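You operate a simulated robot arm through the tools that you are given. There is no shell and no other tool.

You are at the controls of a simulated robot arm. One attempt, no reset.

## Task
Grease the patch between the joint bolts, then run both bolts down.
Fine: Purple pad, from the open grease tin; pad back, lid on. Hands unhurt; nothing dropped, spilt, damaged or left on. Set down upright: purple pad. A coat counts when it lies all over at full strength: go over it till it gets no stronger.

Only the result counts: the job must be done as asked and must still hold three seconds after the hand-in. Knocking over, shifting, dropping, spilling or breaking anything else fails it. A push-on lid holds only when it is set on centred and level and pressed home; a screw cap is set on level and turned clockwise until tight.

## Robot
A 6-joint arm with a two-finger parallel gripper, fixed in place. Base frame: the origin is on the floor under the middle of its stand, x ahead of it, y to its left, z up; the work surface is at about z = 88. Units: cm, degrees, N and s.
With the tool pointing down near the work surface it reaches from about 24 to 64 cm from the base axis. Its first joint turns from -66.0 to 66.0 degrees. Payload 2.7 kg.
The TCP is the grasp point between the finger pads, 2.3 cm short of the fingertips. In the tool frame z runs along the fingers and y along their closing line. The gripper opens to 9.4 cm. The fingers are 3.8 cm wide and 1 cm thick; the gripper's body (5.4 by 9.6 cm) begins 3.9 cm behind the TCP.
Orientation is that of the tool frame in the base frame, as a unit quaternion [x, y, z, w]. With the fingers straight down and closing along the base's y, the tool's x points along the base's -x, its y along +y and its z along -z.

## Interface
- The arm moves only by the tool play_rows. Its argument "series" is one flat list of numbers, 7 for each row, row after row: the shift along the base's x, y, z in cm, then the turn, a rotation vector about the base's x, y, z in degrees, then the opening, from 0 (shut) to 1 (fully open). In form: [tx, ty, tz, wx, wy, wz, hand, tx, ty, tz, wx, wy, wz, hand, ...]. A call has 1 to 20 rows; each row shifts and turns the commanded pose from where the row before left it. A row lasts 0.2 s, in which the tool goes at most 5 cm and 8.6 degrees; a call with a longer step from one row to the next is refused whole, and so is a gripper value outside its range. Where a pose cannot be reached the arm comes as near as it can. A force on the tool above 40 N (or 10 N above the force at the start of the call, whichever is more), or a blocked arm, ends the call early, and 0.2 s more pass. Each finger travels about 4.5 cm/s and halts on what it meets, pressing with about 24 N; the grip force reading is that of the motor and also rises with nothing between the fingers. The clock runs only during rows and for 0.2 s after the last one: add rows that do not move to give the fingers time. It gives the time, the measured TCP pose, the force on the tool (base axes), the opening and the grip force at its end, in the units of the frame above (readings bear some noise), with the torque about the TCP (base axes, N m) and any sound that the robot's microphone picked up.
- Cameras (640 x 400 px; columns grow to the right, rows downward): "scene" is fixed at [9.62, -45.02, 141.3]; the picture's right is [0.54, -0.84, 0.00], its down [-0.42, -0.27, -0.87] and it looks along [0.73, 0.47, -0.50] (base axes); focal length 334 px, centre (320, 200). "wrist" rides on the gripper at [8.6, 1.6, -7.4] in the tool frame; the picture's right is [-0.18, 0.98, 0.00], its down [-0.58, -0.11, -0.81] and it looks along [-0.79, -0.15, 0.59] (tool axes); focal length 243 px, centre (320, 200). There is no depth. A picture from a camera that has moved, and an enlarged one, comes with that camera's place and axes in the base frame and with its lens.
- get_image(camera): a new picture of that camera. The clock stands still meanwhile.
- enlarge(camera, box): a new picture of the part [left, top, right, bottom] of that camera's present view, enlarged. The clock stands still meanwhile.
- finish_job(): hands the job in; it is judged then, once.

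Nothing tells you positions but the pictures and the camera data. Unless the task says otherwise, let go and move clear before handing in.

The tools are called as a command line: name --argument value ..., lists and objects as JSON in quotes. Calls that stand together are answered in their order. play_rows: Moves the arm, as the interface text tells. Its arguments: {"type":"object","properties":{"series":{"type":"array"}},"required":["series"]} The other tools are called the same way: get_image (camera) takes a picture; enlarge (camera, box) takes an enlarged picture of a part of a camera's view; finish_job () hands the job in.

At the start:

```text
clock: 0.0
tool_pos: [41.92, -6.14, 120.7]
tool_rot: [0.0, 1.0, 0.0, 0.0]
force: [0.3, -0.3, -0.7]
torque: [0.0, 0.01, 0.04]
opening: 9.39
gripper_force: 0.1
```

scene: 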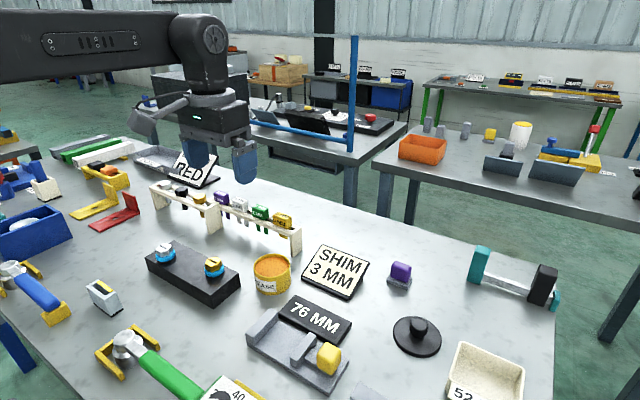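
wrist: 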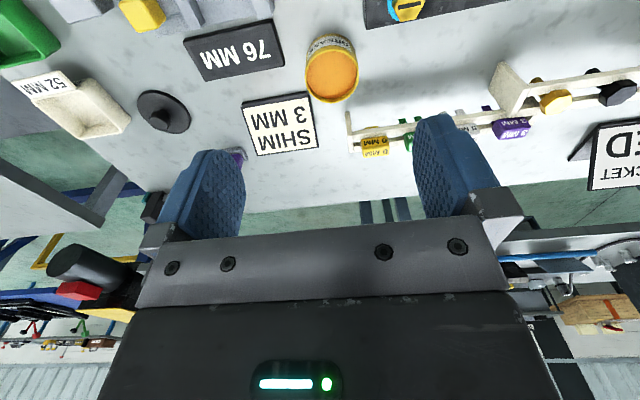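

I see a bench with a dark block carrying two bolts, an open grease tin, a rack of pads/tools, a lid (black disc with knob) and other items. I'll look closer at everything first.

enlarge --camera "scene" --box '[130, 160, 310, 310]'

enlarge --camera "scene" --box '[230, 230, 450, 400]'

enlarge --camera "scene" --box '[360, 230, 580, 400]'

enlarge --camera "scene" --box '[0, 240, 260, 400]'

enlarge --camera "scene" --box '[0, 120, 220, 260]'

enlarge --camera "wrist" --box '[0, 0, 640, 240]'

```text
2.67 times, centred on (220, 235) of scene
camera zoom: at [9.62, -45.02, 141.3], right [0.54, -0.84, 0.0], down [-0.42, -0.27, -0.87], along [0.73, 0.47, -0.5], focal length 891 px, centre (587, 107)
```

zoom: 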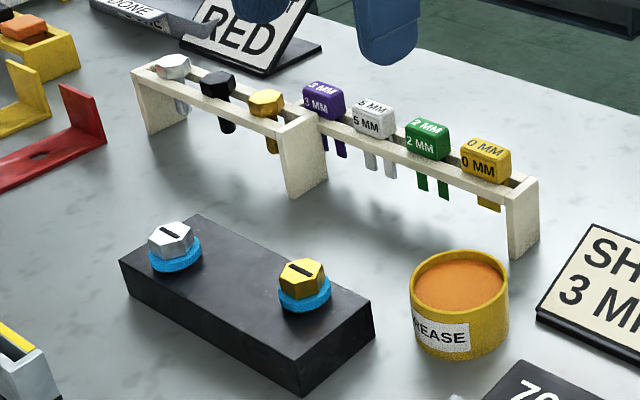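

```text
2.35 times, centred on (340, 315) of scene
camera zoom: at [9.62, -45.02, 141.3], right [0.54, -0.84, 0.0], down [-0.42, -0.27, -0.87], along [0.73, 0.47, -0.5], focal length 786 px, centre (273, -71)
```

zoom: 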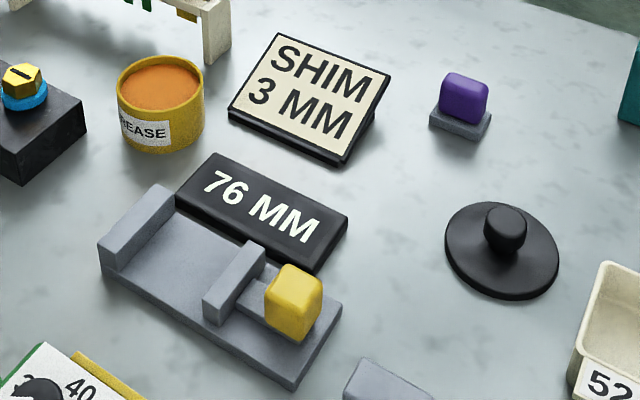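

```text
2.35 times, centred on (470, 315) of scene
camera zoom: at [9.62, -45.02, 141.3], right [0.54, -0.84, 0.0], down [-0.42, -0.27, -0.87], along [0.73, 0.47, -0.5], focal length 786 px, centre (-33, -71)
```

zoom: 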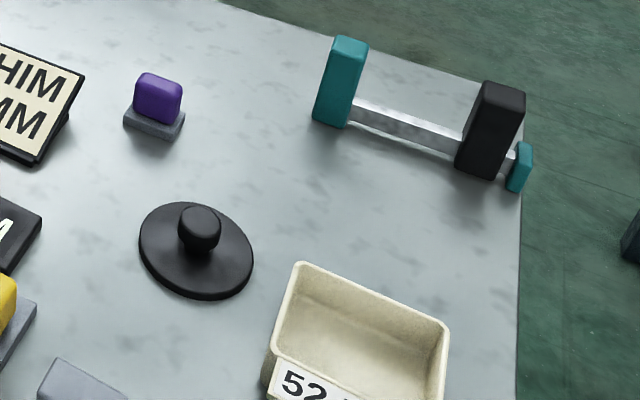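

```text
2.46 times, centred on (130, 320) of scene
camera zoom: at [9.62, -45.02, 141.3], right [0.54, -0.84, 0.0], down [-0.42, -0.27, -0.87], along [0.73, 0.47, -0.5], focal length 823 px, centre (788, -95)
```

zoom: 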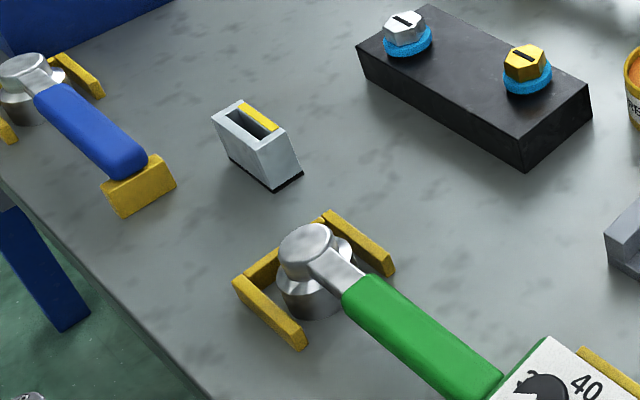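

```text
2.86 times, centred on (110, 190) of scene
camera zoom: at [9.62, -45.02, 141.3], right [0.54, -0.84, 0.0], down [-0.42, -0.27, -0.87], along [0.73, 0.47, -0.5], focal length 955 px, centre (920, 229)
```

zoom: 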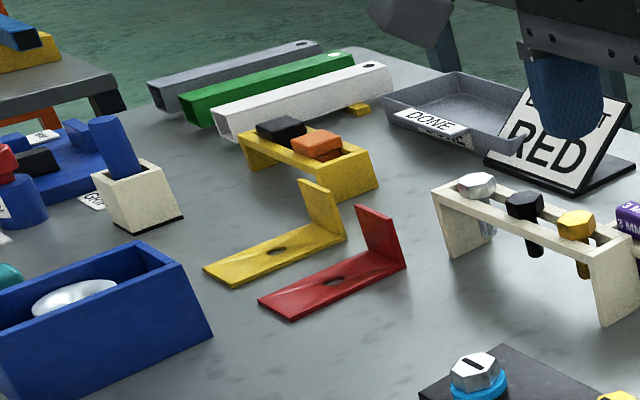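

```text
1.00 times, centred on (320, 120) of wrist (not enlarged: the box is as wide or as high as the picture)
camera zoom: at [33.25, -4.59, 128.22], right [0.18, 0.98, 0.0], down [0.58, -0.11, 0.81], along [0.79, -0.15, -0.59], focal length 243 px, centre (320, 280)
```

zoom: 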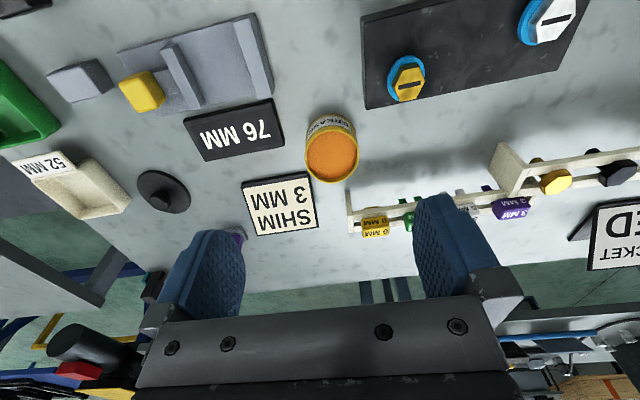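

The purple pad sits on a small grey stand at about (62,-14), the tin at about (51.5,-6), the lid disc to its right, and the block with the silver and yellow bolts around (42,10). I'll move and tilt the wrist camera to look at the block from above.

play_rows --series '[-1, 4, 0, 0, 8, 0, 1, -1, 4, 0, 0, 8, 0, 1, -1, 4, -1, 0, 8, 0, 1, -1, 4, -1, 0, 8, 0, 1, 0, 0, 0, 0, 0, 0, 1]'

get_image --camera "wrist"

get_image --camera "scene"

```text
clock: 1.2
tool_pos: [37.5, 10.04, 117.62]
tool_rot: [0.0, 0.961, 0.0, -0.275]
force: [-0.4, 0.8, 0.9]
torque: [0.0, 0.03, 0.01]
opening: 9.39
gripper_force: 0.1
out of reach, approached as far as the arm can: row 4
```

```text
taken
camera wrist: at [34.14, 11.63, 128.69], right [0.16, 0.98, -0.1], down [0.92, -0.11, 0.38], along [0.36, -0.15, -0.92], focal length 243 px, centre (320, 200)
```

wrist: 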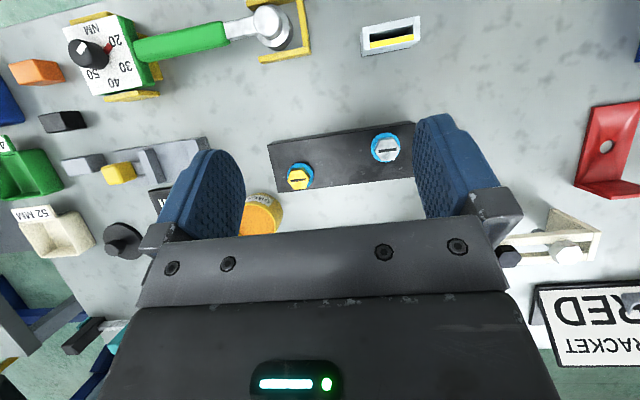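

```text
taken
```

scene: 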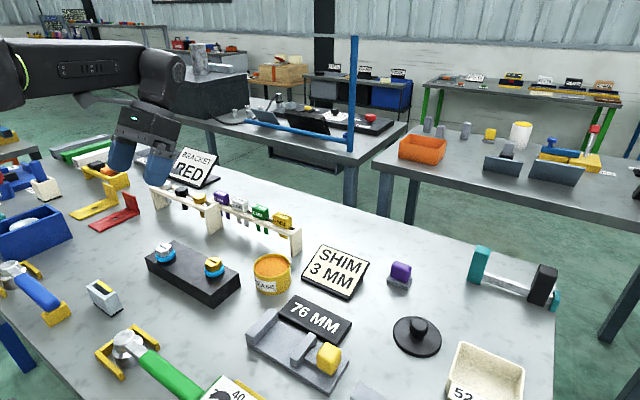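

The overhead view shows the block with silver and yellow bolts and a torque wrench with a dial. I'll zoom in on the block to look for the patch and bolt state.

enlarge --camera "wrist" --box '[250, 100, 430, 210]'

enlarge --camera "wrist" --box '[0, 0, 320, 200]'

enlarge --camera "scene" --box '[140, 230, 250, 310]'

enlarge --camera "scene" --box '[240, 245, 310, 300]'

enlarge --camera "scene" --box '[370, 250, 460, 360]'

```text
3.56 times, centred on (340, 155) of wrist
camera zoom: at [34.14, 11.63, 128.69], right [0.16, 0.98, -0.1], down [0.92, -0.11, 0.38], along [0.36, -0.15, -0.92], focal length 863 px, centre (249, 360)
```

zoom: 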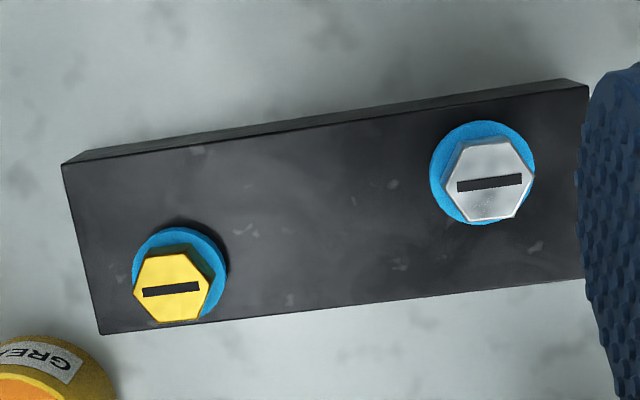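

```text
2.00 times, centred on (160, 100) of wrist
camera zoom: at [34.14, 11.63, 128.69], right [0.16, 0.98, -0.1], down [0.92, -0.11, 0.38], along [0.36, -0.15, -0.92], focal length 485 px, centre (640, 400)
```

zoom: 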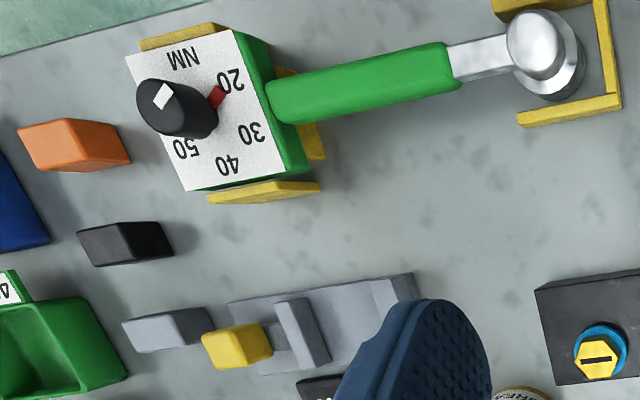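

```text
5.00 times, centred on (195, 270) of scene
camera zoom: at [9.62, -45.02, 141.3], right [0.54, -0.84, 0.0], down [-0.42, -0.27, -0.87], along [0.73, 0.47, -0.5], focal length 1671 px, centre (945, -150)
```

zoom: 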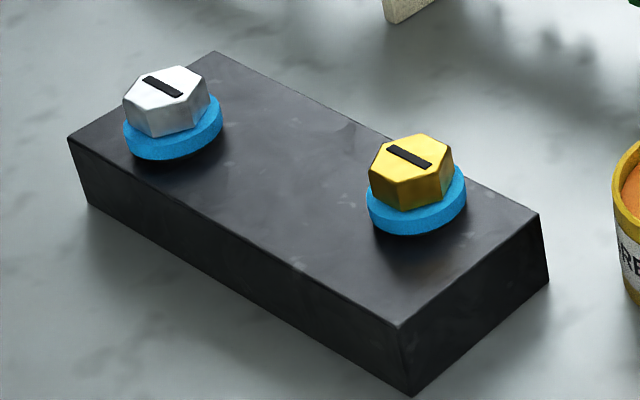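

```text
7.27 times, centred on (275, 272) of scene
camera zoom: at [9.62, -45.02, 141.3], right [0.54, -0.84, 0.0], down [-0.42, -0.27, -0.87], along [0.73, 0.47, -0.5], focal length 2430 px, centre (647, -327)
```

zoom: 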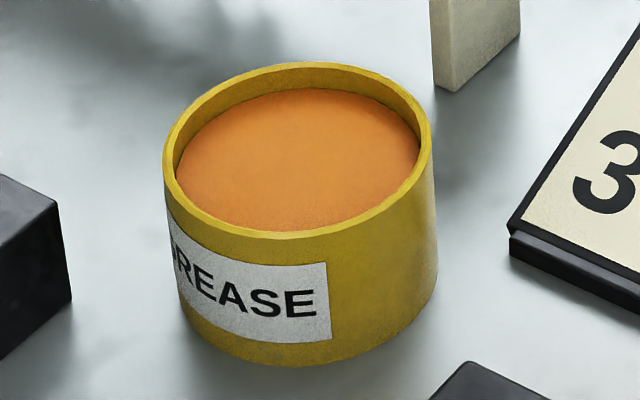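

```text
3.64 times, centred on (415, 305) of scene
camera zoom: at [9.62, -45.02, 141.3], right [0.54, -0.84, 0.0], down [-0.42, -0.27, -0.87], along [0.73, 0.47, -0.5], focal length 1215 px, centre (-26, -182)
```

zoom: 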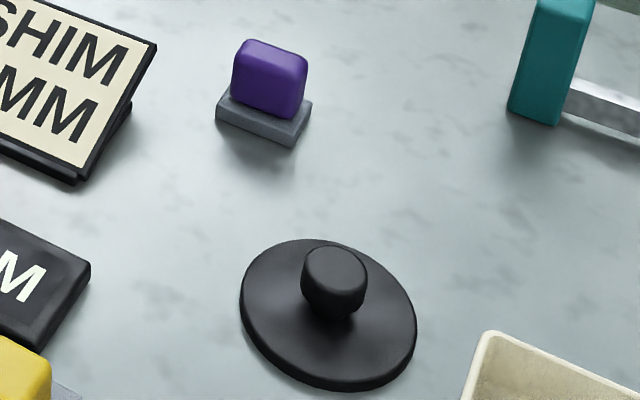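

The block lies about x 38.6–46.5, y -1–21, top at z≈92, with the silver bolt near (41.2,16.6) and the yellow near (43.9,3.5). The pad and lid look far out (about 66–70 cm from the base), so I'll swing over to the right to look at that side.

play_rows --series '[0, -4.5, 0, 0, 0, 0, 1, 0, -4.5, 0, 0, 0, 0, 1, 0, -4.5, 0, 0, 0, 0, 1, 0, -4.5, 0, 0, 0, 0, 1, 0, -4.5, 0, 0, 0, 0, 1, 0, -4.5, 0, 0, 0, 0, 1, 0, -4.5, 0, 0, 0, 0, 1, 0, -4.0, 0, 0, 0, 0, 1, 0, 0, 0, 0, 0, 0, 1]'

get_image --camera "wrist"

get_image --camera "scene"

```text
clock: 3.2
tool_pos: [36.72, -25.23, 117.49]
tool_rot: [-0.001, 0.961, -0.001, -0.275]
force: [-0.7, 0.6, -0.7]
torque: [0.01, -0.02, 0.0]
opening: 9.4
gripper_force: 0.2
out of reach, approached as far as the arm can: row 7, 8
```

```text
taken
camera wrist: at [33.36, -23.71, 128.39], right [0.15, 0.98, -0.1], down [0.92, -0.11, 0.38], along [0.36, -0.15, -0.92], focal length 243 px, centre (320, 200)
```

wrist: 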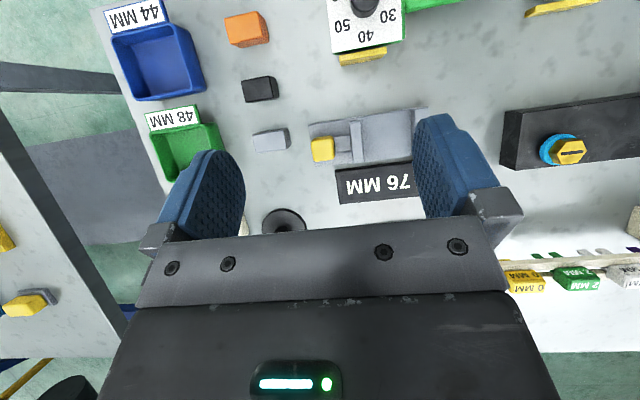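

```text
taken
```

scene: 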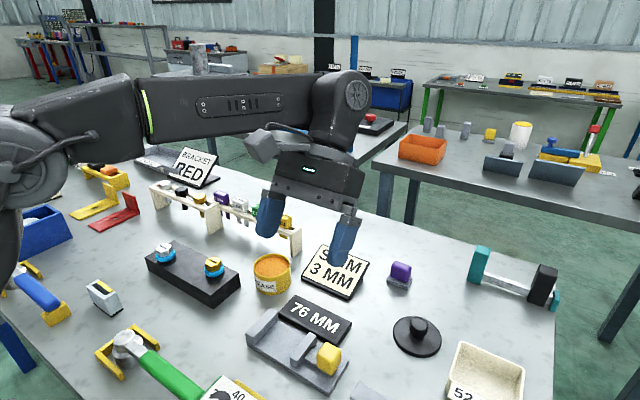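

Only one purple pad (on its grey stand, roughly (65,-29)) and one lid (black knobbed disc, roughly (54,-38)) exist. I'll straighten the tool and go to a viewing pose in front of the pad.

play_rows --series '[2.7, -0.5, -2.2, 0, -8, 0, 1, 2.7, -0.5, -2.2, 0, -8, 0, 1, 2.7, -0.5, -2.2, 0, -8, 0, 1, 2.7, -0.5, -2.2, 0, -8, 0, 1, 1.5, 0, -2, 0, 0, 0, 1, 0, 0, 0, 0, 0, 0, 1]'

get_image --camera "wrist"

get_image --camera "scene"

```text
clock: 4.6
tool_pos: [49.23, -27.51, 106.36]
tool_rot: [-0.001, 1.0, 0.0, 0.001]
force: [0.6, -0.2, -1.2]
torque: [0.0, -0.01, 0.01]
opening: 9.4
gripper_force: 0.1
```

```text
taken
camera wrist: at [40.63, -25.92, 113.86], right [0.18, 0.98, 0.0], down [0.58, -0.11, 0.81], along [0.79, -0.15, -0.59], focal length 243 px, centre (320, 200)
```

wrist: 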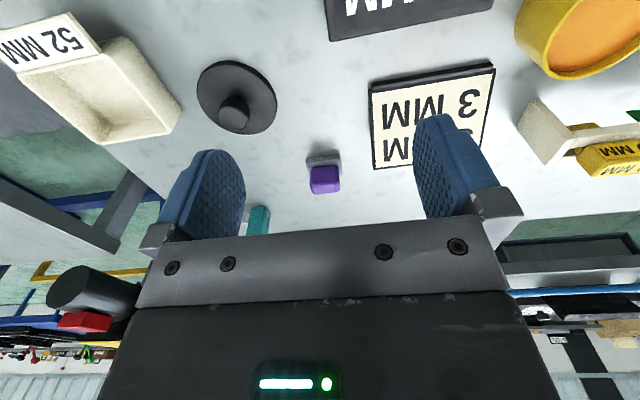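

```text
taken
```

scene: 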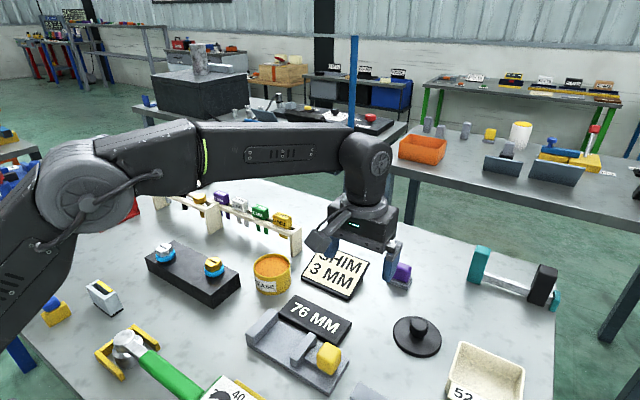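

The pad is now visible straight ahead between the fingers. I'll zoom to measure the pad, its stand, and the lid.

enlarge --camera "wrist" --box '[280, 130, 370, 210]'

enlarge --camera "wrist" --box '[180, 40, 300, 150]'

enlarge --camera "scene" --box '[370, 250, 430, 300]'

```text
5.00 times, centred on (325, 170) of wrist
camera zoom: at [40.63, -25.92, 113.86], right [0.18, 0.98, 0.0], down [0.58, -0.11, 0.81], along [0.79, -0.15, -0.59], focal length 1213 px, centre (295, 350)
```

zoom: 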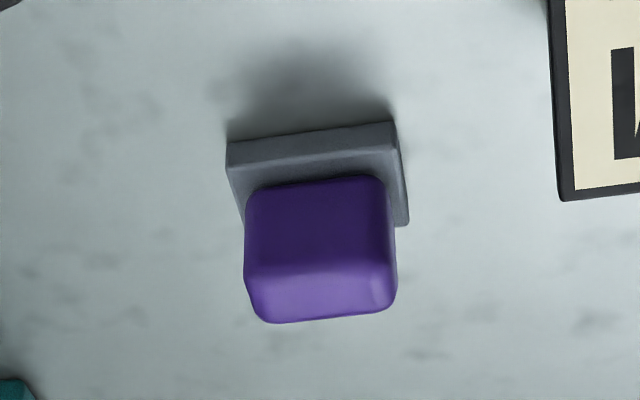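

```text
3.64 times, centred on (240, 95) of wrist
camera zoom: at [40.63, -25.92, 113.86], right [0.18, 0.98, 0.0], down [0.58, -0.11, 0.81], along [0.79, -0.15, -0.59], focal length 882 px, centre (611, 582)
```

zoom: 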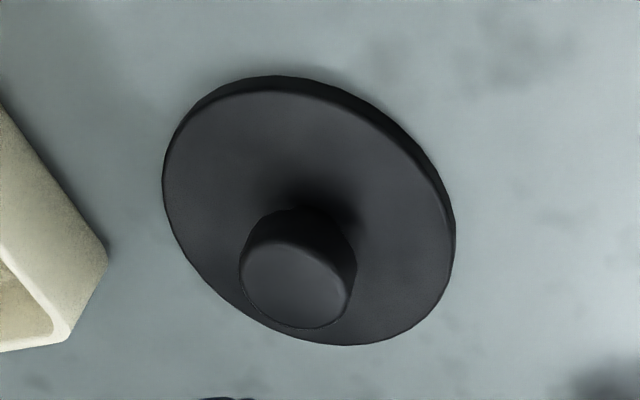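

```text
8.00 times, centred on (400, 275) of scene
camera zoom: at [9.62, -45.02, 141.3], right [0.54, -0.84, 0.0], down [-0.42, -0.27, -0.87], along [0.73, 0.47, -0.5], focal length 2674 px, centre (-320, -400)
```

zoom: 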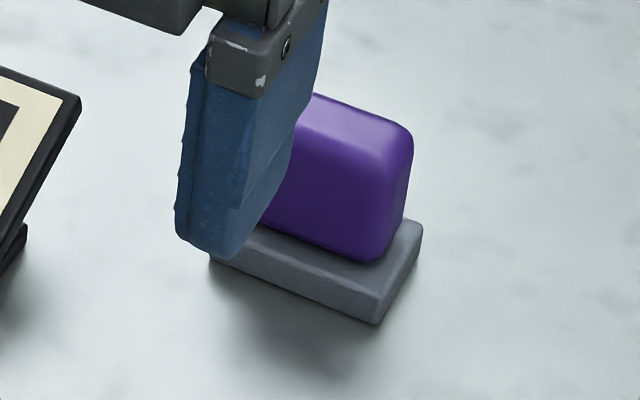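

The pad is about 2.5 × 4.3 × 4 cm with its faces along the base axes, centred at about (66.4,-30), on the stand whose top is at about z=89. Since it's beyond straight-down reach, I'll tilt the tool outward about y and approach gradually.

play_rows --series '[2.9, -0.8, -1.3, 0, -8.33, 0, 1, 2.9, -0.8, -1.3, 0, -8.33, 0, 1, 2.9, -0.9, -1.3, 0, -8.34, 0, 1, 0, 0, 0, 0, 0, 0, 1]'

get_image --camera "wrist"

get_image --camera "scene"

```text
clock: 5.6
tool_pos: [58.16, -29.77, 102.26]
tool_rot: [-0.001, 0.976, 0.0, 0.217]
force: [0.1, -0.2, 0.6]
torque: [-0.01, 0.02, 0.01]
opening: 9.41
gripper_force: 0.1
```

```text
taken
camera wrist: at [47.11, -28.14, 105.48], right [0.17, 0.98, 0.08], down [0.18, -0.11, 0.98], along [0.97, -0.15, -0.2], focal length 243 px, centre (320, 200)
```

wrist: 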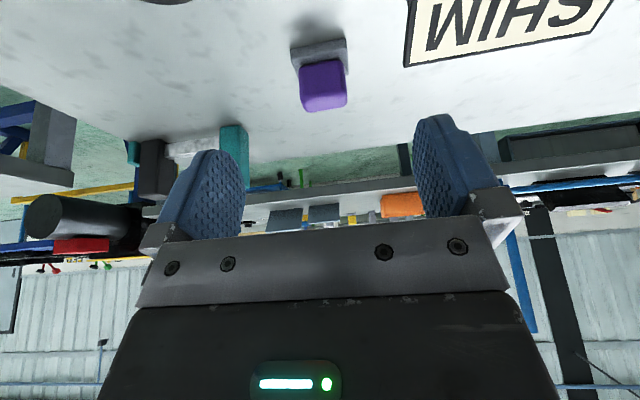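

```text
taken
```

scene: 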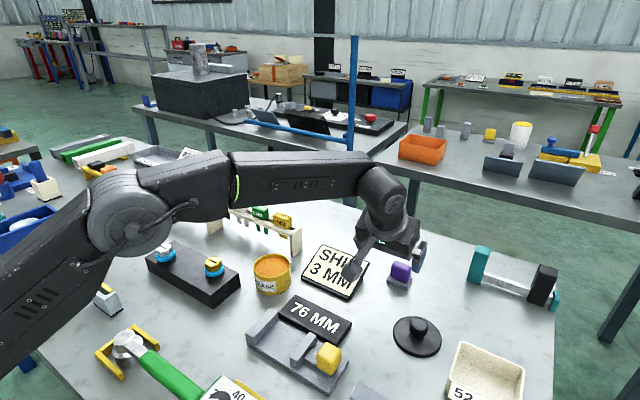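

Reach is fine so far. I'll take a zoomed look to refine pad geometry before descending.

enlarge --camera "wrist" --box '[270, 20, 380, 120]'

enlarge --camera "scene" --box '[340, 220, 450, 300]'

```text
4.00 times, centred on (325, 70) of wrist
camera zoom: at [47.11, -28.14, 105.48], right [0.17, 0.98, 0.08], down [0.18, -0.11, 0.98], along [0.97, -0.15, -0.2], focal length 970 px, centre (300, 720)
```

zoom: 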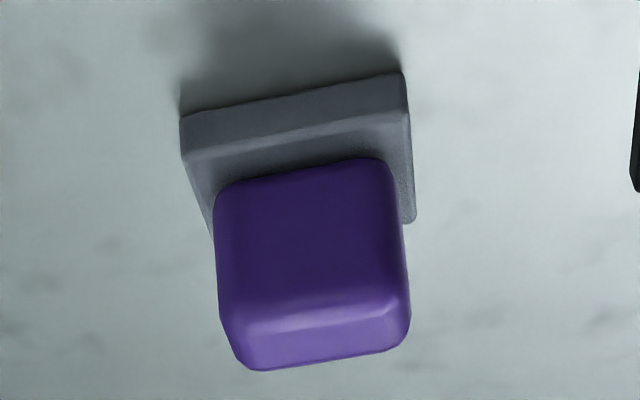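

```text
5.00 times, centred on (395, 260) of scene
camera zoom: at [9.62, -45.02, 141.29], right [0.54, -0.84, 0.0], down [-0.42, -0.27, -0.87], along [0.73, 0.47, -0.5], focal length 1671 px, centre (-55, -100)
```

zoom: 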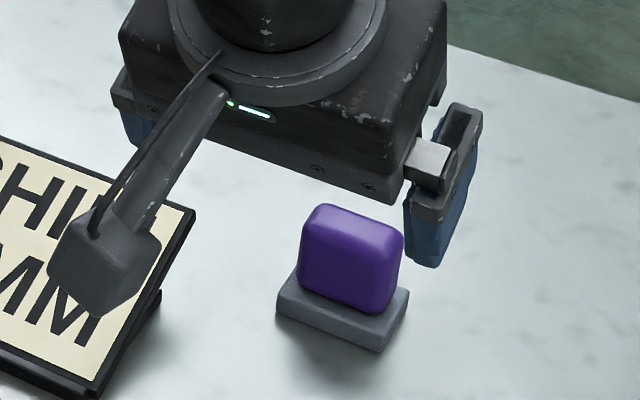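

The pad is at y≈-29.9 (3.9 wide), x 65.3–67.6, z 89–92.9. I'll narrow the opening (to clear the SHIM sign) and come down along the tilted tool direction, stopping partway to check.

play_rows --series '[3.4, -0.15, -0.3, 0, 0, 0, 0.7, 0, 0, 0, 0, 0, 0, 0.7, 1.0, 0, -2.25, 0, 0, 0, 0.7, 1.0, 0, -2.25, 0, 0, 0, 0.7, 0, 0, 0, 0, 0, 0, 0.7]'

get_image --camera "wrist"

enlarge --camera "scene" --box '[340, 220, 450, 300]'

```text
clock: 6.8
tool_pos: [63.32, -30.41, 97.66]
tool_rot: [-0.001, 0.976, 0.0, 0.217]
force: [-0.4, -0.2, -0.1]
torque: [0.0, -0.02, -0.02]
opening: 6.58
gripper_force: 0.0
```

```text
taken
camera wrist: at [52.38, -28.71, 100.83], right [0.17, 0.98, 0.08], down [0.19, -0.11, 0.98], along [0.97, -0.15, -0.2], focal length 243 px, centre (320, 200)
```

wrist: 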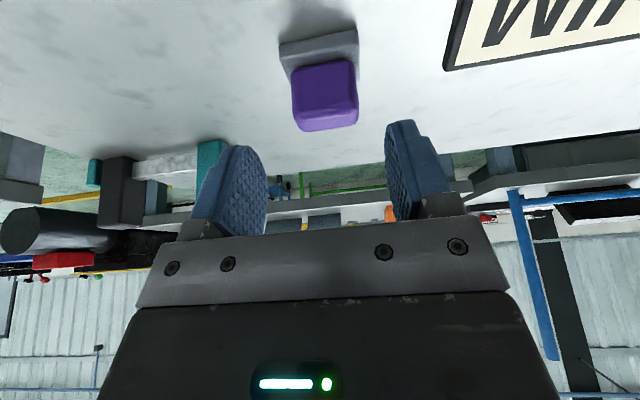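

```text
5.00 times, centred on (395, 260) of scene
camera zoom: at [9.62, -45.02, 141.3], right [0.54, -0.84, 0.0], down [-0.42, -0.27, -0.87], along [0.73, 0.47, -0.5], focal length 1671 px, centre (-55, -100)
```

zoom: 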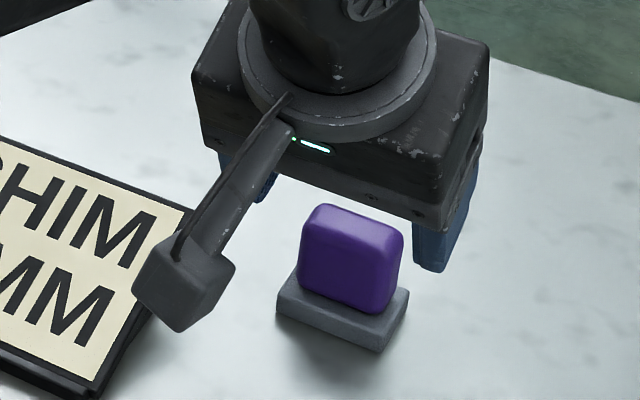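

Tracking fine; I'll complete the descent with a small y correction and look before closing.

play_rows --series '[1.14, 0.23, -1.5, 0, 0, 0, 0.7, 1.14, 0.22, -1.5, 0, 0, 0, 0.7, 0, 0, -1.5, 0, 0, 0, 0.7, 0, 0, 0, 0, 0, 0, 0.7]'

get_image --camera "wrist"

enlarge --camera "scene" --box '[340, 220, 450, 300]'

```text
clock: 7.8
tool_pos: [64.36, -29.39, 93.17]
tool_rot: [0.0, 0.976, 0.0, 0.217]
force: [0.6, -0.3, 0.1]
torque: [0.0, 0.02, -0.01]
opening: 6.59
gripper_force: 0.0
out of reach, approached as far as the arm can: row 1, 2
```

```text
taken
camera wrist: at [53.29, -27.78, 96.31], right [0.17, 0.98, 0.08], down [0.19, -0.11, 0.98], along [0.97, -0.15, -0.2], focal length 243 px, centre (320, 200)
```

wrist: 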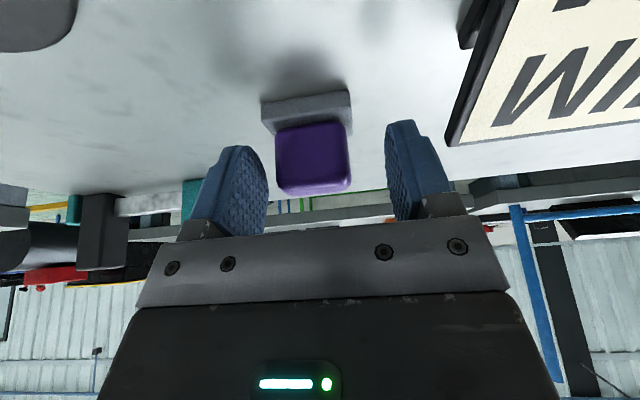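

```text
5.00 times, centred on (395, 260) of scene
camera zoom: at [9.62, -45.02, 141.3], right [0.54, -0.84, 0.0], down [-0.42, -0.27, -0.87], along [0.73, 0.47, -0.5], focal length 1671 px, centre (-55, -100)
```

zoom: 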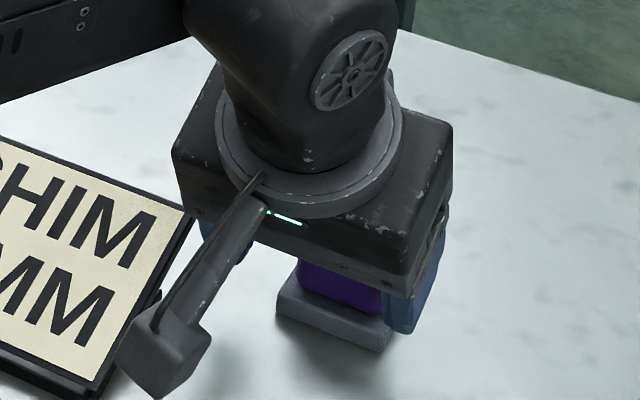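

At 25° tilt the arm runs out of reach 1 cm short. I'll tilt a further 8.4° outward and then move to the grasp point.

play_rows --series '[0, -0.3, 0.2, 0, -8.4, 0, 0.7, 0.5, -0.25, 0, 0, 0, 0, 0.7, 0.5, 0, 0, 0, 0, 0, 0.7, 0, 0, 0, 0, 0, 0, 0.7]'

get_image --camera "wrist"

enlarge --camera "scene" --box '[340, 220, 450, 300]'

```text
clock: 8.8
tool_pos: [65.29, -29.88, 93.41]
tool_rot: [-0.001, 0.957, 0.001, 0.289]
force: [1.2, 0.3, -0.6]
torque: [0.0, 0.0, -0.01]
opening: 6.55
gripper_force: 0.1
```

```text
taken
camera wrist: at [54.02, -28.29, 94.81], right [0.15, 0.98, 0.1], down [0.04, -0.11, 0.99], along [0.99, -0.15, -0.06], focal length 243 px, centre (320, 200)
```

wrist: 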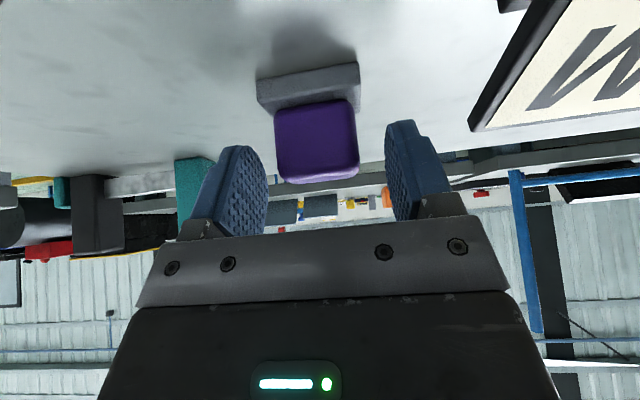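

```text
5.00 times, centred on (395, 260) of scene
camera zoom: at [9.62, -45.02, 141.3], right [0.54, -0.84, 0.0], down [-0.42, -0.27, -0.87], along [0.73, 0.47, -0.5], focal length 1671 px, centre (-55, -100)
```

zoom: 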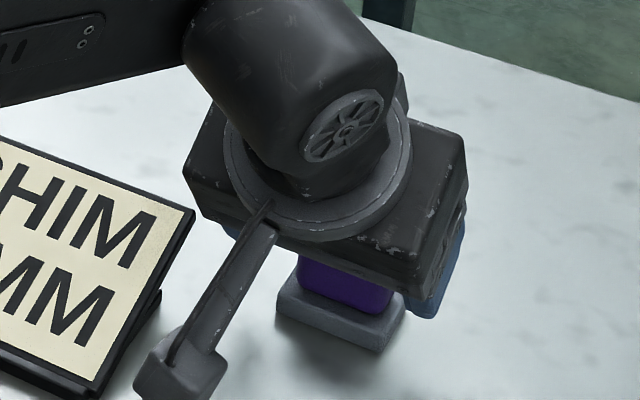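

Tilted 33.6°, the TCP is at the pad with the fingers straddling it evenly. I'll lower slightly and close.

play_rows --series '[0, 0, -0.2, 0, 0, 0, 0.7, 0, 0, 0, 0, 0, 0, 0.45, 0, 0, 0, 0, 0, 0, 0.3, 0, 0, 0, 0, 0, 0, 0.2, 0, 0, 0, 0, 0, 0, 0.2]'

get_image --camera "wrist"

```text
clock: 10.0
tool_pos: [65.34, -29.87, 93.06]
tool_rot: [0.0, 0.958, 0.0, 0.287]
force: [0.4, -0.5, 0.0]
torque: [-0.02, -0.02, -0.03]
opening: 4.17
gripper_force: 24.3
```

```text
taken
camera wrist: at [54.04, -28.3, 94.61], right [0.15, 0.98, 0.1], down [0.04, -0.11, 0.99], along [0.99, -0.15, -0.06], focal length 243 px, centre (320, 200)
```

wrist: 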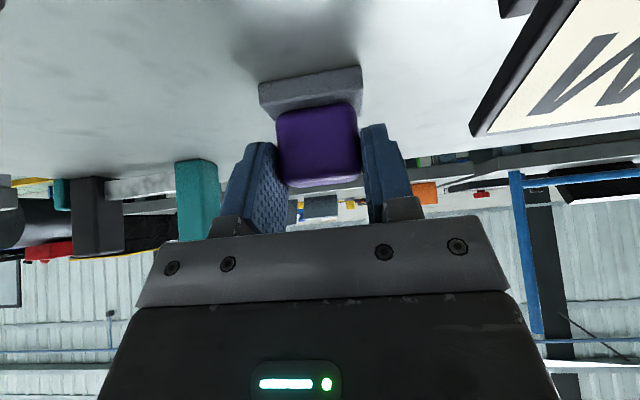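

The pad is gripped (opening 4.17, 24 N); return pose is (65.34,-29.87,93.06). I'll lift straight up and verify.

play_rows --series '[0, 0, 0.5, 0, 0, 0, 0.2, 0, 0, 1, 0, 0, 0, 0.2, 0, 0, 1.5, 0, 0, 0, 0.2, 0, 0, 2, 0, 0, 0, 0.2, 0, 0, 0, 0, 0, 0, 0.2]'

get_image --camera "wrist"

enlarge --camera "scene" --box '[340, 200, 450, 300]'

```text
clock: 11.2
tool_pos: [65.34, -29.88, 98.23]
tool_rot: [-0.001, 0.958, 0.001, 0.288]
force: [0.3, 0.0, -2.1]
torque: [-0.02, 0.04, -0.01]
opening: 4.17
gripper_force: 24.0
```

```text
taken
camera wrist: at [53.97, -28.27, 99.71], right [0.15, 0.98, 0.1], down [0.04, -0.11, 0.99], along [0.99, -0.15, -0.06], focal length 243 px, centre (320, 200)
```

wrist: 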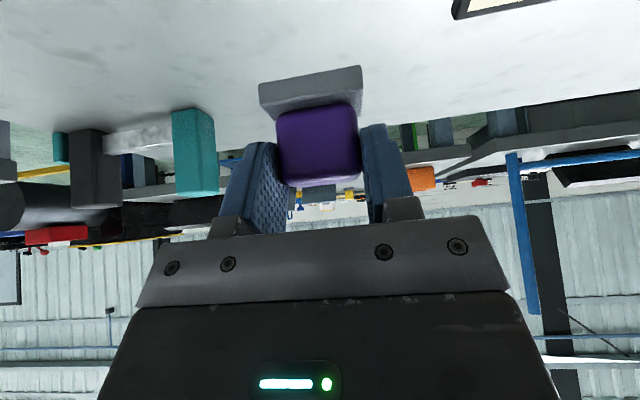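

```text
4.00 times, centred on (395, 250) of scene
camera zoom: at [9.62, -45.02, 141.29], right [0.54, -0.84, 0.0], down [-0.42, -0.27, -0.87], along [0.73, 0.47, -0.5], focal length 1337 px, centre (20, 0)
```

zoom: 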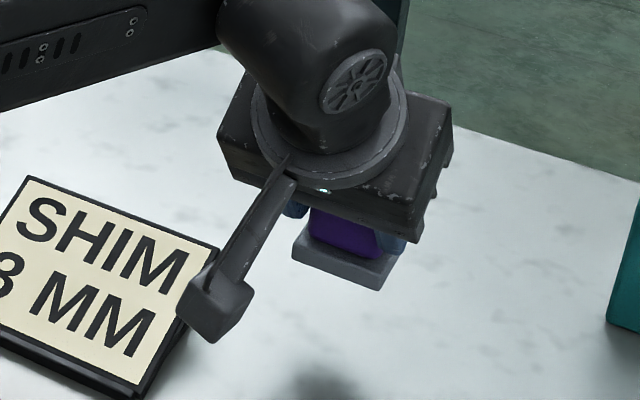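

The grey base came up with the purple handle — so it's the applicator's felt face (about 3.6 × 4.9 cm, bottom 5.06 cm below the TCP). I'll carry it high over to the tin at about (51.2,-6.25), rim z≈92.9, and look again.

play_rows --series '[0, 0, 3, 0, 0, 0, 0.2, 0, 0, 3, 0, 0, 0, 0.2, -2.2, 3.4, 0, 0, 0, 0, 0.2, -2.2, 3.4, 0, 0, 0, 0, 0.2, -2.2, 3.4, 0, 0, 0, 0, 0.2, -2.2, 3.4, 0, 0, 0, 0, 0.2, -2.2, 3.4, 0, 0, 0, 0, 0.2, -2.2, 3.4, 0, 0, 0, 0, 0.2, -2.4, 3.3, 0, 0, 0, 0, 0.2, 0, 0, 0, 0, 0, 0, 0.2]'

get_image --camera "wrist"

get_image --camera "scene"

```text
clock: 13.4
tool_pos: [49.15, -6.27, 103.92]
tool_rot: [0.0, 0.957, 0.0, 0.289]
force: [0.4, -0.8, -1.7]
torque: [0.02, 0.01, 0.03]
opening: 4.16
gripper_force: 23.9
out of reach, approached as far as the arm can: row 2, 3
```

```text
taken
camera wrist: at [37.86, -4.68, 105.48], right [0.15, 0.98, 0.1], down [0.04, -0.11, 0.99], along [0.99, -0.15, -0.06], focal length 243 px, centre (320, 200)
```

wrist: 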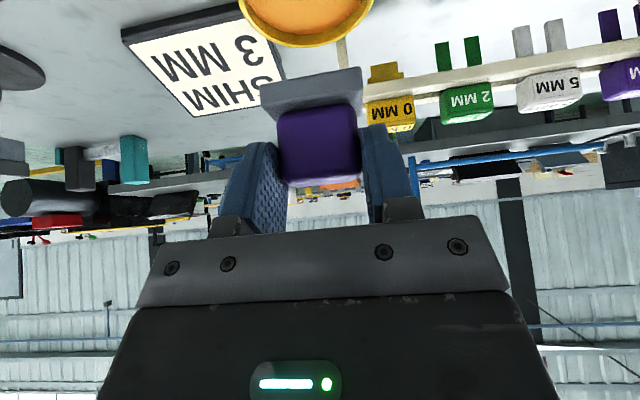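

```text
taken
```

scene: 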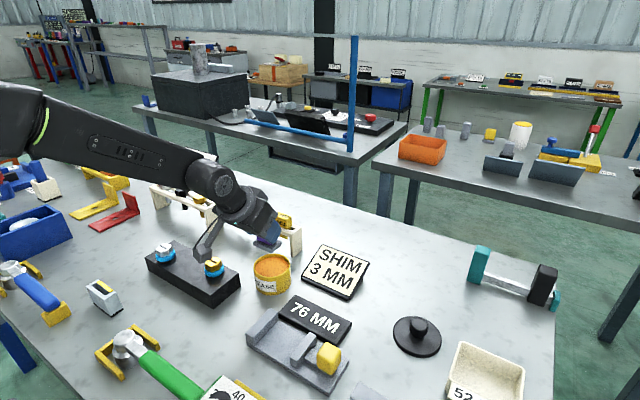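

The tin is directly below/behind the pad. I'll zoom both views to pin down its centre.

enlarge --camera "wrist" --box '[220, 0, 400, 110]'

enlarge --camera "scene" --box '[190, 180, 320, 310]'

```text
3.56 times, centred on (310, 55) of wrist
camera zoom: at [37.86, -4.68, 105.48], right [0.15, 0.98, 0.1], down [0.04, -0.11, 0.99], along [0.99, -0.15, -0.06], focal length 863 px, centre (356, 716)
```

zoom: 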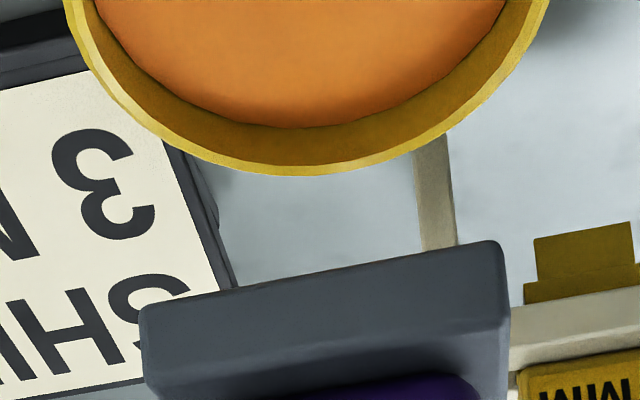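

```text
3.08 times, centred on (255, 245) of scene
camera zoom: at [9.62, -45.02, 141.29], right [0.54, -0.84, 0.0], down [-0.42, -0.27, -0.87], along [0.73, 0.47, -0.5], focal length 1028 px, centre (520, 62)
```

zoom: 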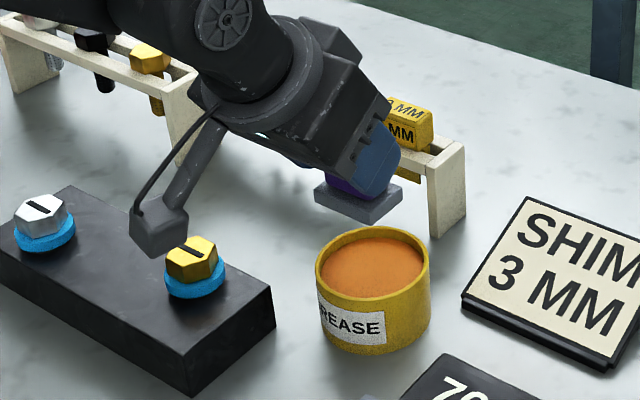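

Tin centre from this view is about (51.5,-6.24), and the pad's felt face is about 0.5 cm short of centred in x. I'll shift and lower to about 1 cm above the rim and check alignment.

play_rows --series '[0.5, -0.1, -1.5, 0, 0, 0, 0.2, 0, 0, -1.5, 0, 0, 0, 0.2, 0, 0, -1.5, 0, 0, 0, 0.2, 0, 0, 0, 0, 0, 0, 0.2]'

get_image --camera "wrist"

enlarge --camera "scene" --box '[230, 210, 310, 300]'

```text
clock: 14.4
tool_pos: [49.76, -6.07, 99.42]
tool_rot: [-0.001, 0.958, 0.0, 0.288]
force: [-0.2, 1.1, -1.6]
torque: [0.01, 0.03, 0.02]
opening: 4.16
gripper_force: 23.9
```

```text
taken
camera wrist: at [38.45, -4.49, 100.95], right [0.15, 0.98, 0.1], down [0.04, -0.11, 0.99], along [0.99, -0.15, -0.06], focal length 243 px, centre (320, 200)
```

wrist: 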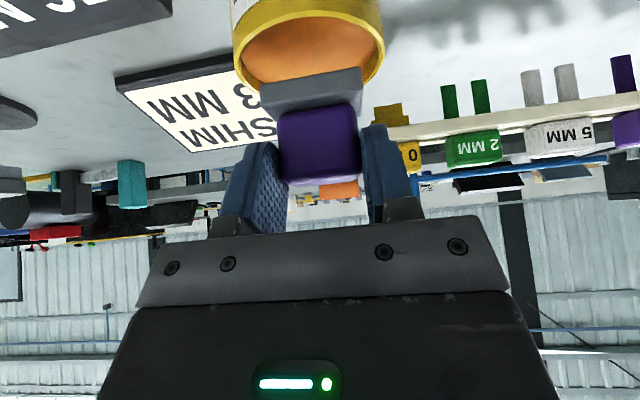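

```text
4.44 times, centred on (270, 255) of scene
camera zoom: at [9.62, -45.02, 141.29], right [0.54, -0.84, 0.0], down [-0.42, -0.27, -0.87], along [0.73, 0.47, -0.5], focal length 1485 px, centre (542, -44)
```

zoom: 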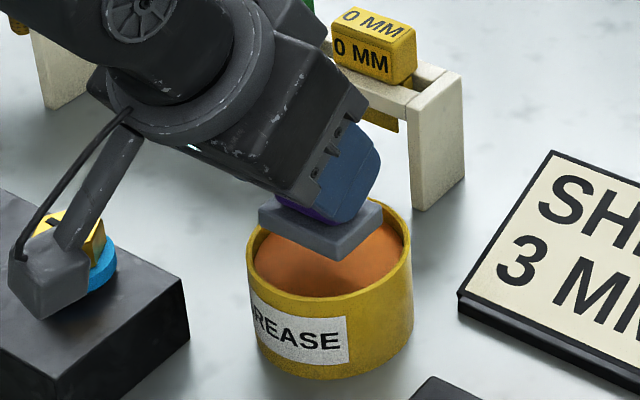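

enlarge --camera "wrist" --box '[220, 0, 400, 110]'

```text
3.56 times, centred on (310, 55) of wrist
camera zoom: at [38.45, -4.49, 100.95], right [0.15, 0.98, 0.1], down [0.04, -0.11, 0.99], along [0.99, -0.15, -0.06], focal length 863 px, centre (356, 716)
```

zoom: 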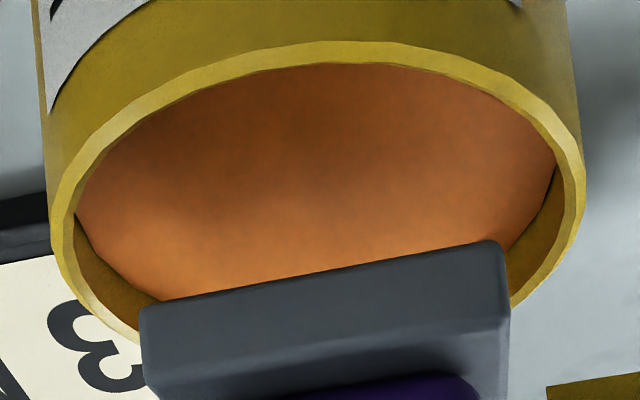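

Rim is at z≈93.1, centre about (51.4,-6.22). The pad is within 0.3 cm of centred; I'll correct and lower gently toward the grease surface.

play_rows --series '[-0.12, -0.25, 0, 0, 0, 0, 0.2, 0, 0, -0.6, 0, 0, 0, 0.2, 0, 0, -0.6, 0, 0, 0, 0.2, 0, 0, -0.3, 0, 0, 0, 0.2, 0, 0, 0, 0, 0, 0, 0.2]'

enlarge --camera "wrist" --box '[220, 0, 400, 110]'

enlarge --camera "scene" --box '[230, 210, 310, 300]'

```text
clock: 15.6
tool_pos: [49.55, -6.37, 97.92]
tool_rot: [-0.001, 0.958, 0.0, 0.287]
force: [-0.6, 0.7, -0.9]
torque: [-0.03, 0.01, 0.02]
opening: 4.17
gripper_force: 24.0
```

```text
3.56 times, centred on (310, 55) of wrist
camera zoom: at [38.21, -4.72, 99.48], right [0.15, 0.98, 0.1], down [0.04, -0.11, 0.99], along [0.99, -0.15, -0.06], focal length 863 px, centre (356, 716)
```

zoom: 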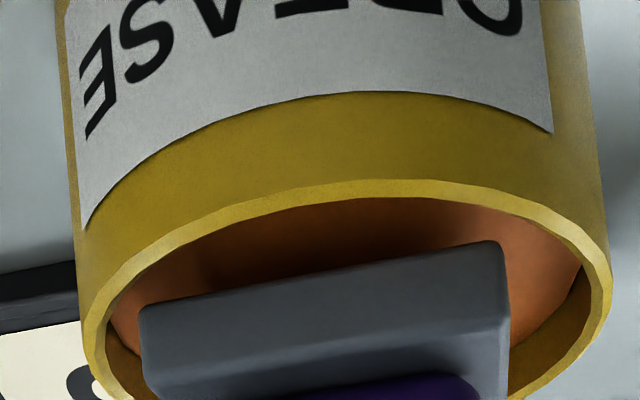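

```text
4.44 times, centred on (270, 255) of scene
camera zoom: at [9.62, -45.02, 141.29], right [0.54, -0.84, 0.0], down [-0.42, -0.27, -0.87], along [0.73, 0.47, -0.5], focal length 1485 px, centre (542, -44)
```

zoom: 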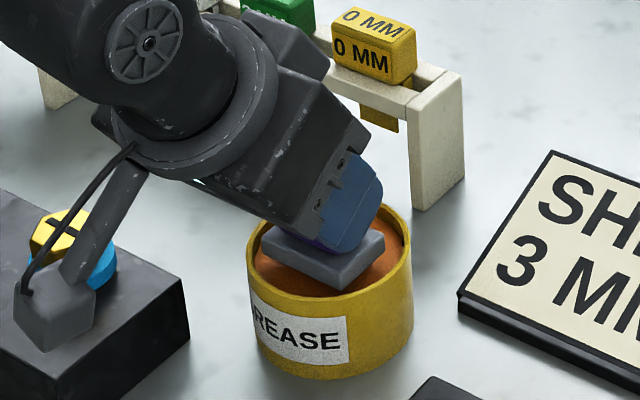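

The pad is now inside the rim with clearance all around (pad centre within 0.2 cm of the tin's). I'll lower in small steps into the grease, watching force.

play_rows --series '[0.05, 0.1, -0.2, 0, 0, 0, 0.2, 0, 0, -0.2, 0, 0, 0, 0.2, 0, 0, -0.2, 0, 0, 0, 0.2, 0, 0, 0, 0, 0, 0, 0.2]'

enlarge --camera "wrist" --box '[220, 0, 400, 110]'

enlarge --camera "scene" --box '[230, 210, 310, 300]'

```text
clock: 16.6
tool_pos: [49.56, -6.26, 97.29]
tool_rot: [-0.001, 0.958, 0.001, 0.287]
force: [0.6, 0.1, -0.9]
torque: [0.02, 0.02, 0.01]
opening: 4.16
gripper_force: 24.0
```

```text
3.56 times, centred on (310, 55) of wrist
camera zoom: at [38.26, -4.66, 98.86], right [0.15, 0.98, 0.1], down [0.04, -0.11, 0.99], along [0.99, -0.15, -0.06], focal length 863 px, centre (356, 716)
```

zoom: 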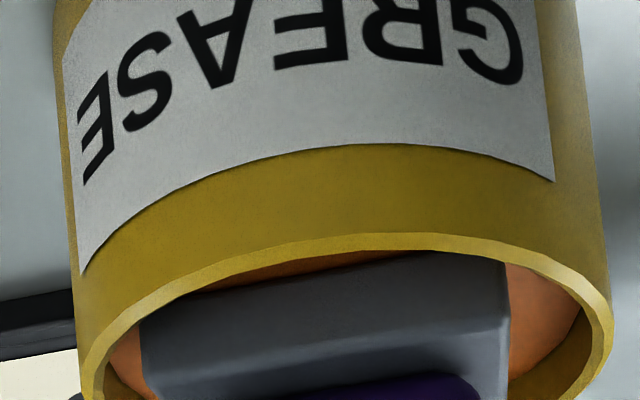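

```text
4.44 times, centred on (270, 255) of scene
camera zoom: at [9.62, -45.02, 141.29], right [0.54, -0.84, 0.0], down [-0.42, -0.27, -0.87], along [0.73, 0.47, -0.5], focal length 1485 px, centre (542, -44)
```

zoom: 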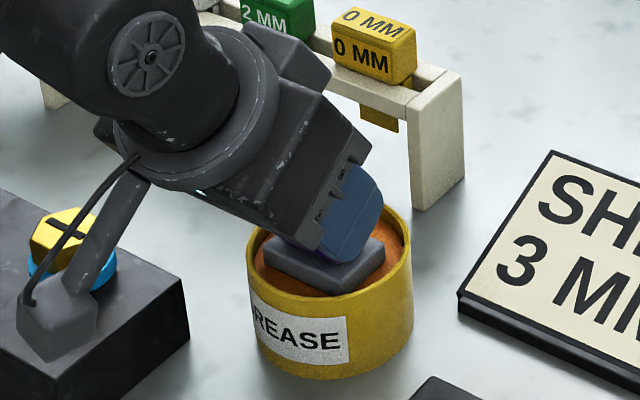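

No contact force yet. Continue down in small steps.

play_rows --series '[0, 0, -0.2, 0, 0, 0, 0.2, 0, 0, -0.2, 0, 0, 0, 0.2, 0, 0, 0, 0, 0, 0, 0.2]'

enlarge --camera "scene" --box '[230, 210, 310, 300]'

enlarge --camera "wrist" --box '[220, 0, 400, 110]'

```text
clock: 17.4
tool_pos: [49.77, -6.26, 97.32]
tool_rot: [0.0, 0.956, -0.001, 0.292]
force: [-2.2, 3.2, 22.3]
torque: [0.2, -0.22, 0.06]
opening: 4.18
gripper_force: 24.5
```

```text
4.44 times, centred on (270, 255) of scene
camera zoom: at [9.57, -45.01, 141.3], right [0.54, -0.84, 0.0], down [-0.42, -0.27, -0.87], along [0.73, 0.47, -0.49], focal length 1485 px, centre (542, -44)
```

zoom: 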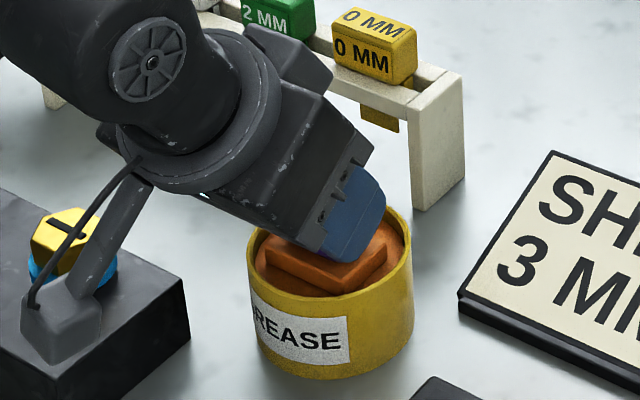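

```text
3.56 times, centred on (310, 55) of wrist
camera zoom: at [38.37, -4.67, 98.62], right [0.15, 0.98, 0.1], down [0.03, -0.11, 0.99], along [0.99, -0.15, -0.05], focal length 863 px, centre (356, 716)
```

zoom: 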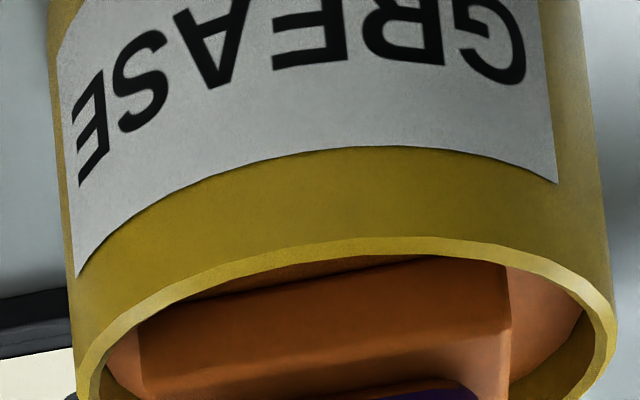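

The pad touched the grease (22 N) and its face turned orange — loaded. I'll lift straight up out of the tin and check it.

play_rows --series '[0, 0, 0.3, 0, 0, 0, 0.2, 0, 0, 0.5, 0, 0, 0, 0.2, 0, 0, 1, 0, 0, 0, 0.2, 0, 0, 1.5, 0, 0, 0, 0.2, 0, 0, 2, 0, 0, 0, 0.2, 0, 0, 1.5, 0, 0, 0, 0.2, 0, 0, 0, 0, 0, 0, 0.2]'

get_image --camera "wrist"

enlarge --camera "scene" --box '[130, 180, 310, 310]'

```text
clock: 19.0
tool_pos: [49.56, -6.33, 103.85]
tool_rot: [-0.001, 0.958, 0.0, 0.288]
force: [0.0, 0.6, -1.1]
torque: [0.02, 0.0, 0.02]
opening: 4.18
gripper_force: 23.9
```

```text
taken
camera wrist: at [38.22, -4.7, 105.38], right [0.15, 0.98, 0.1], down [0.04, -0.11, 0.99], along [0.99, -0.15, -0.06], focal length 243 px, centre (320, 200)
```

wrist: 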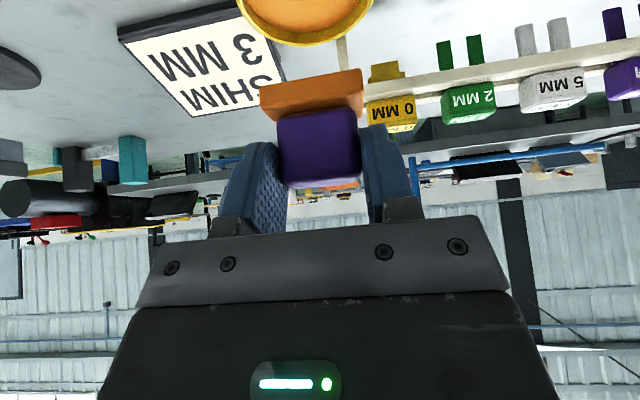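

```text
3.08 times, centred on (220, 245) of scene
camera zoom: at [9.62, -45.02, 141.29], right [0.54, -0.84, 0.0], down [-0.42, -0.27, -0.87], along [0.73, 0.47, -0.5], focal length 1028 px, centre (628, 62)
```

zoom: 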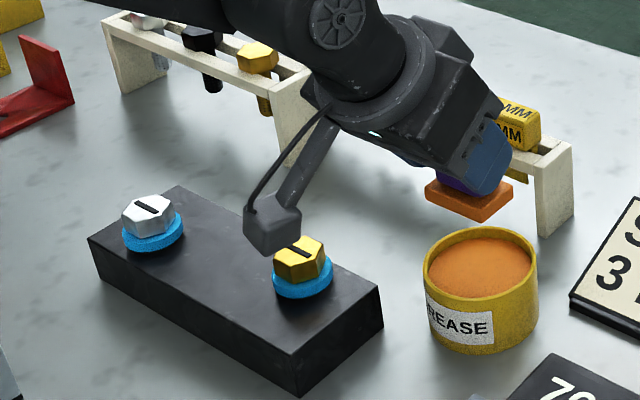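

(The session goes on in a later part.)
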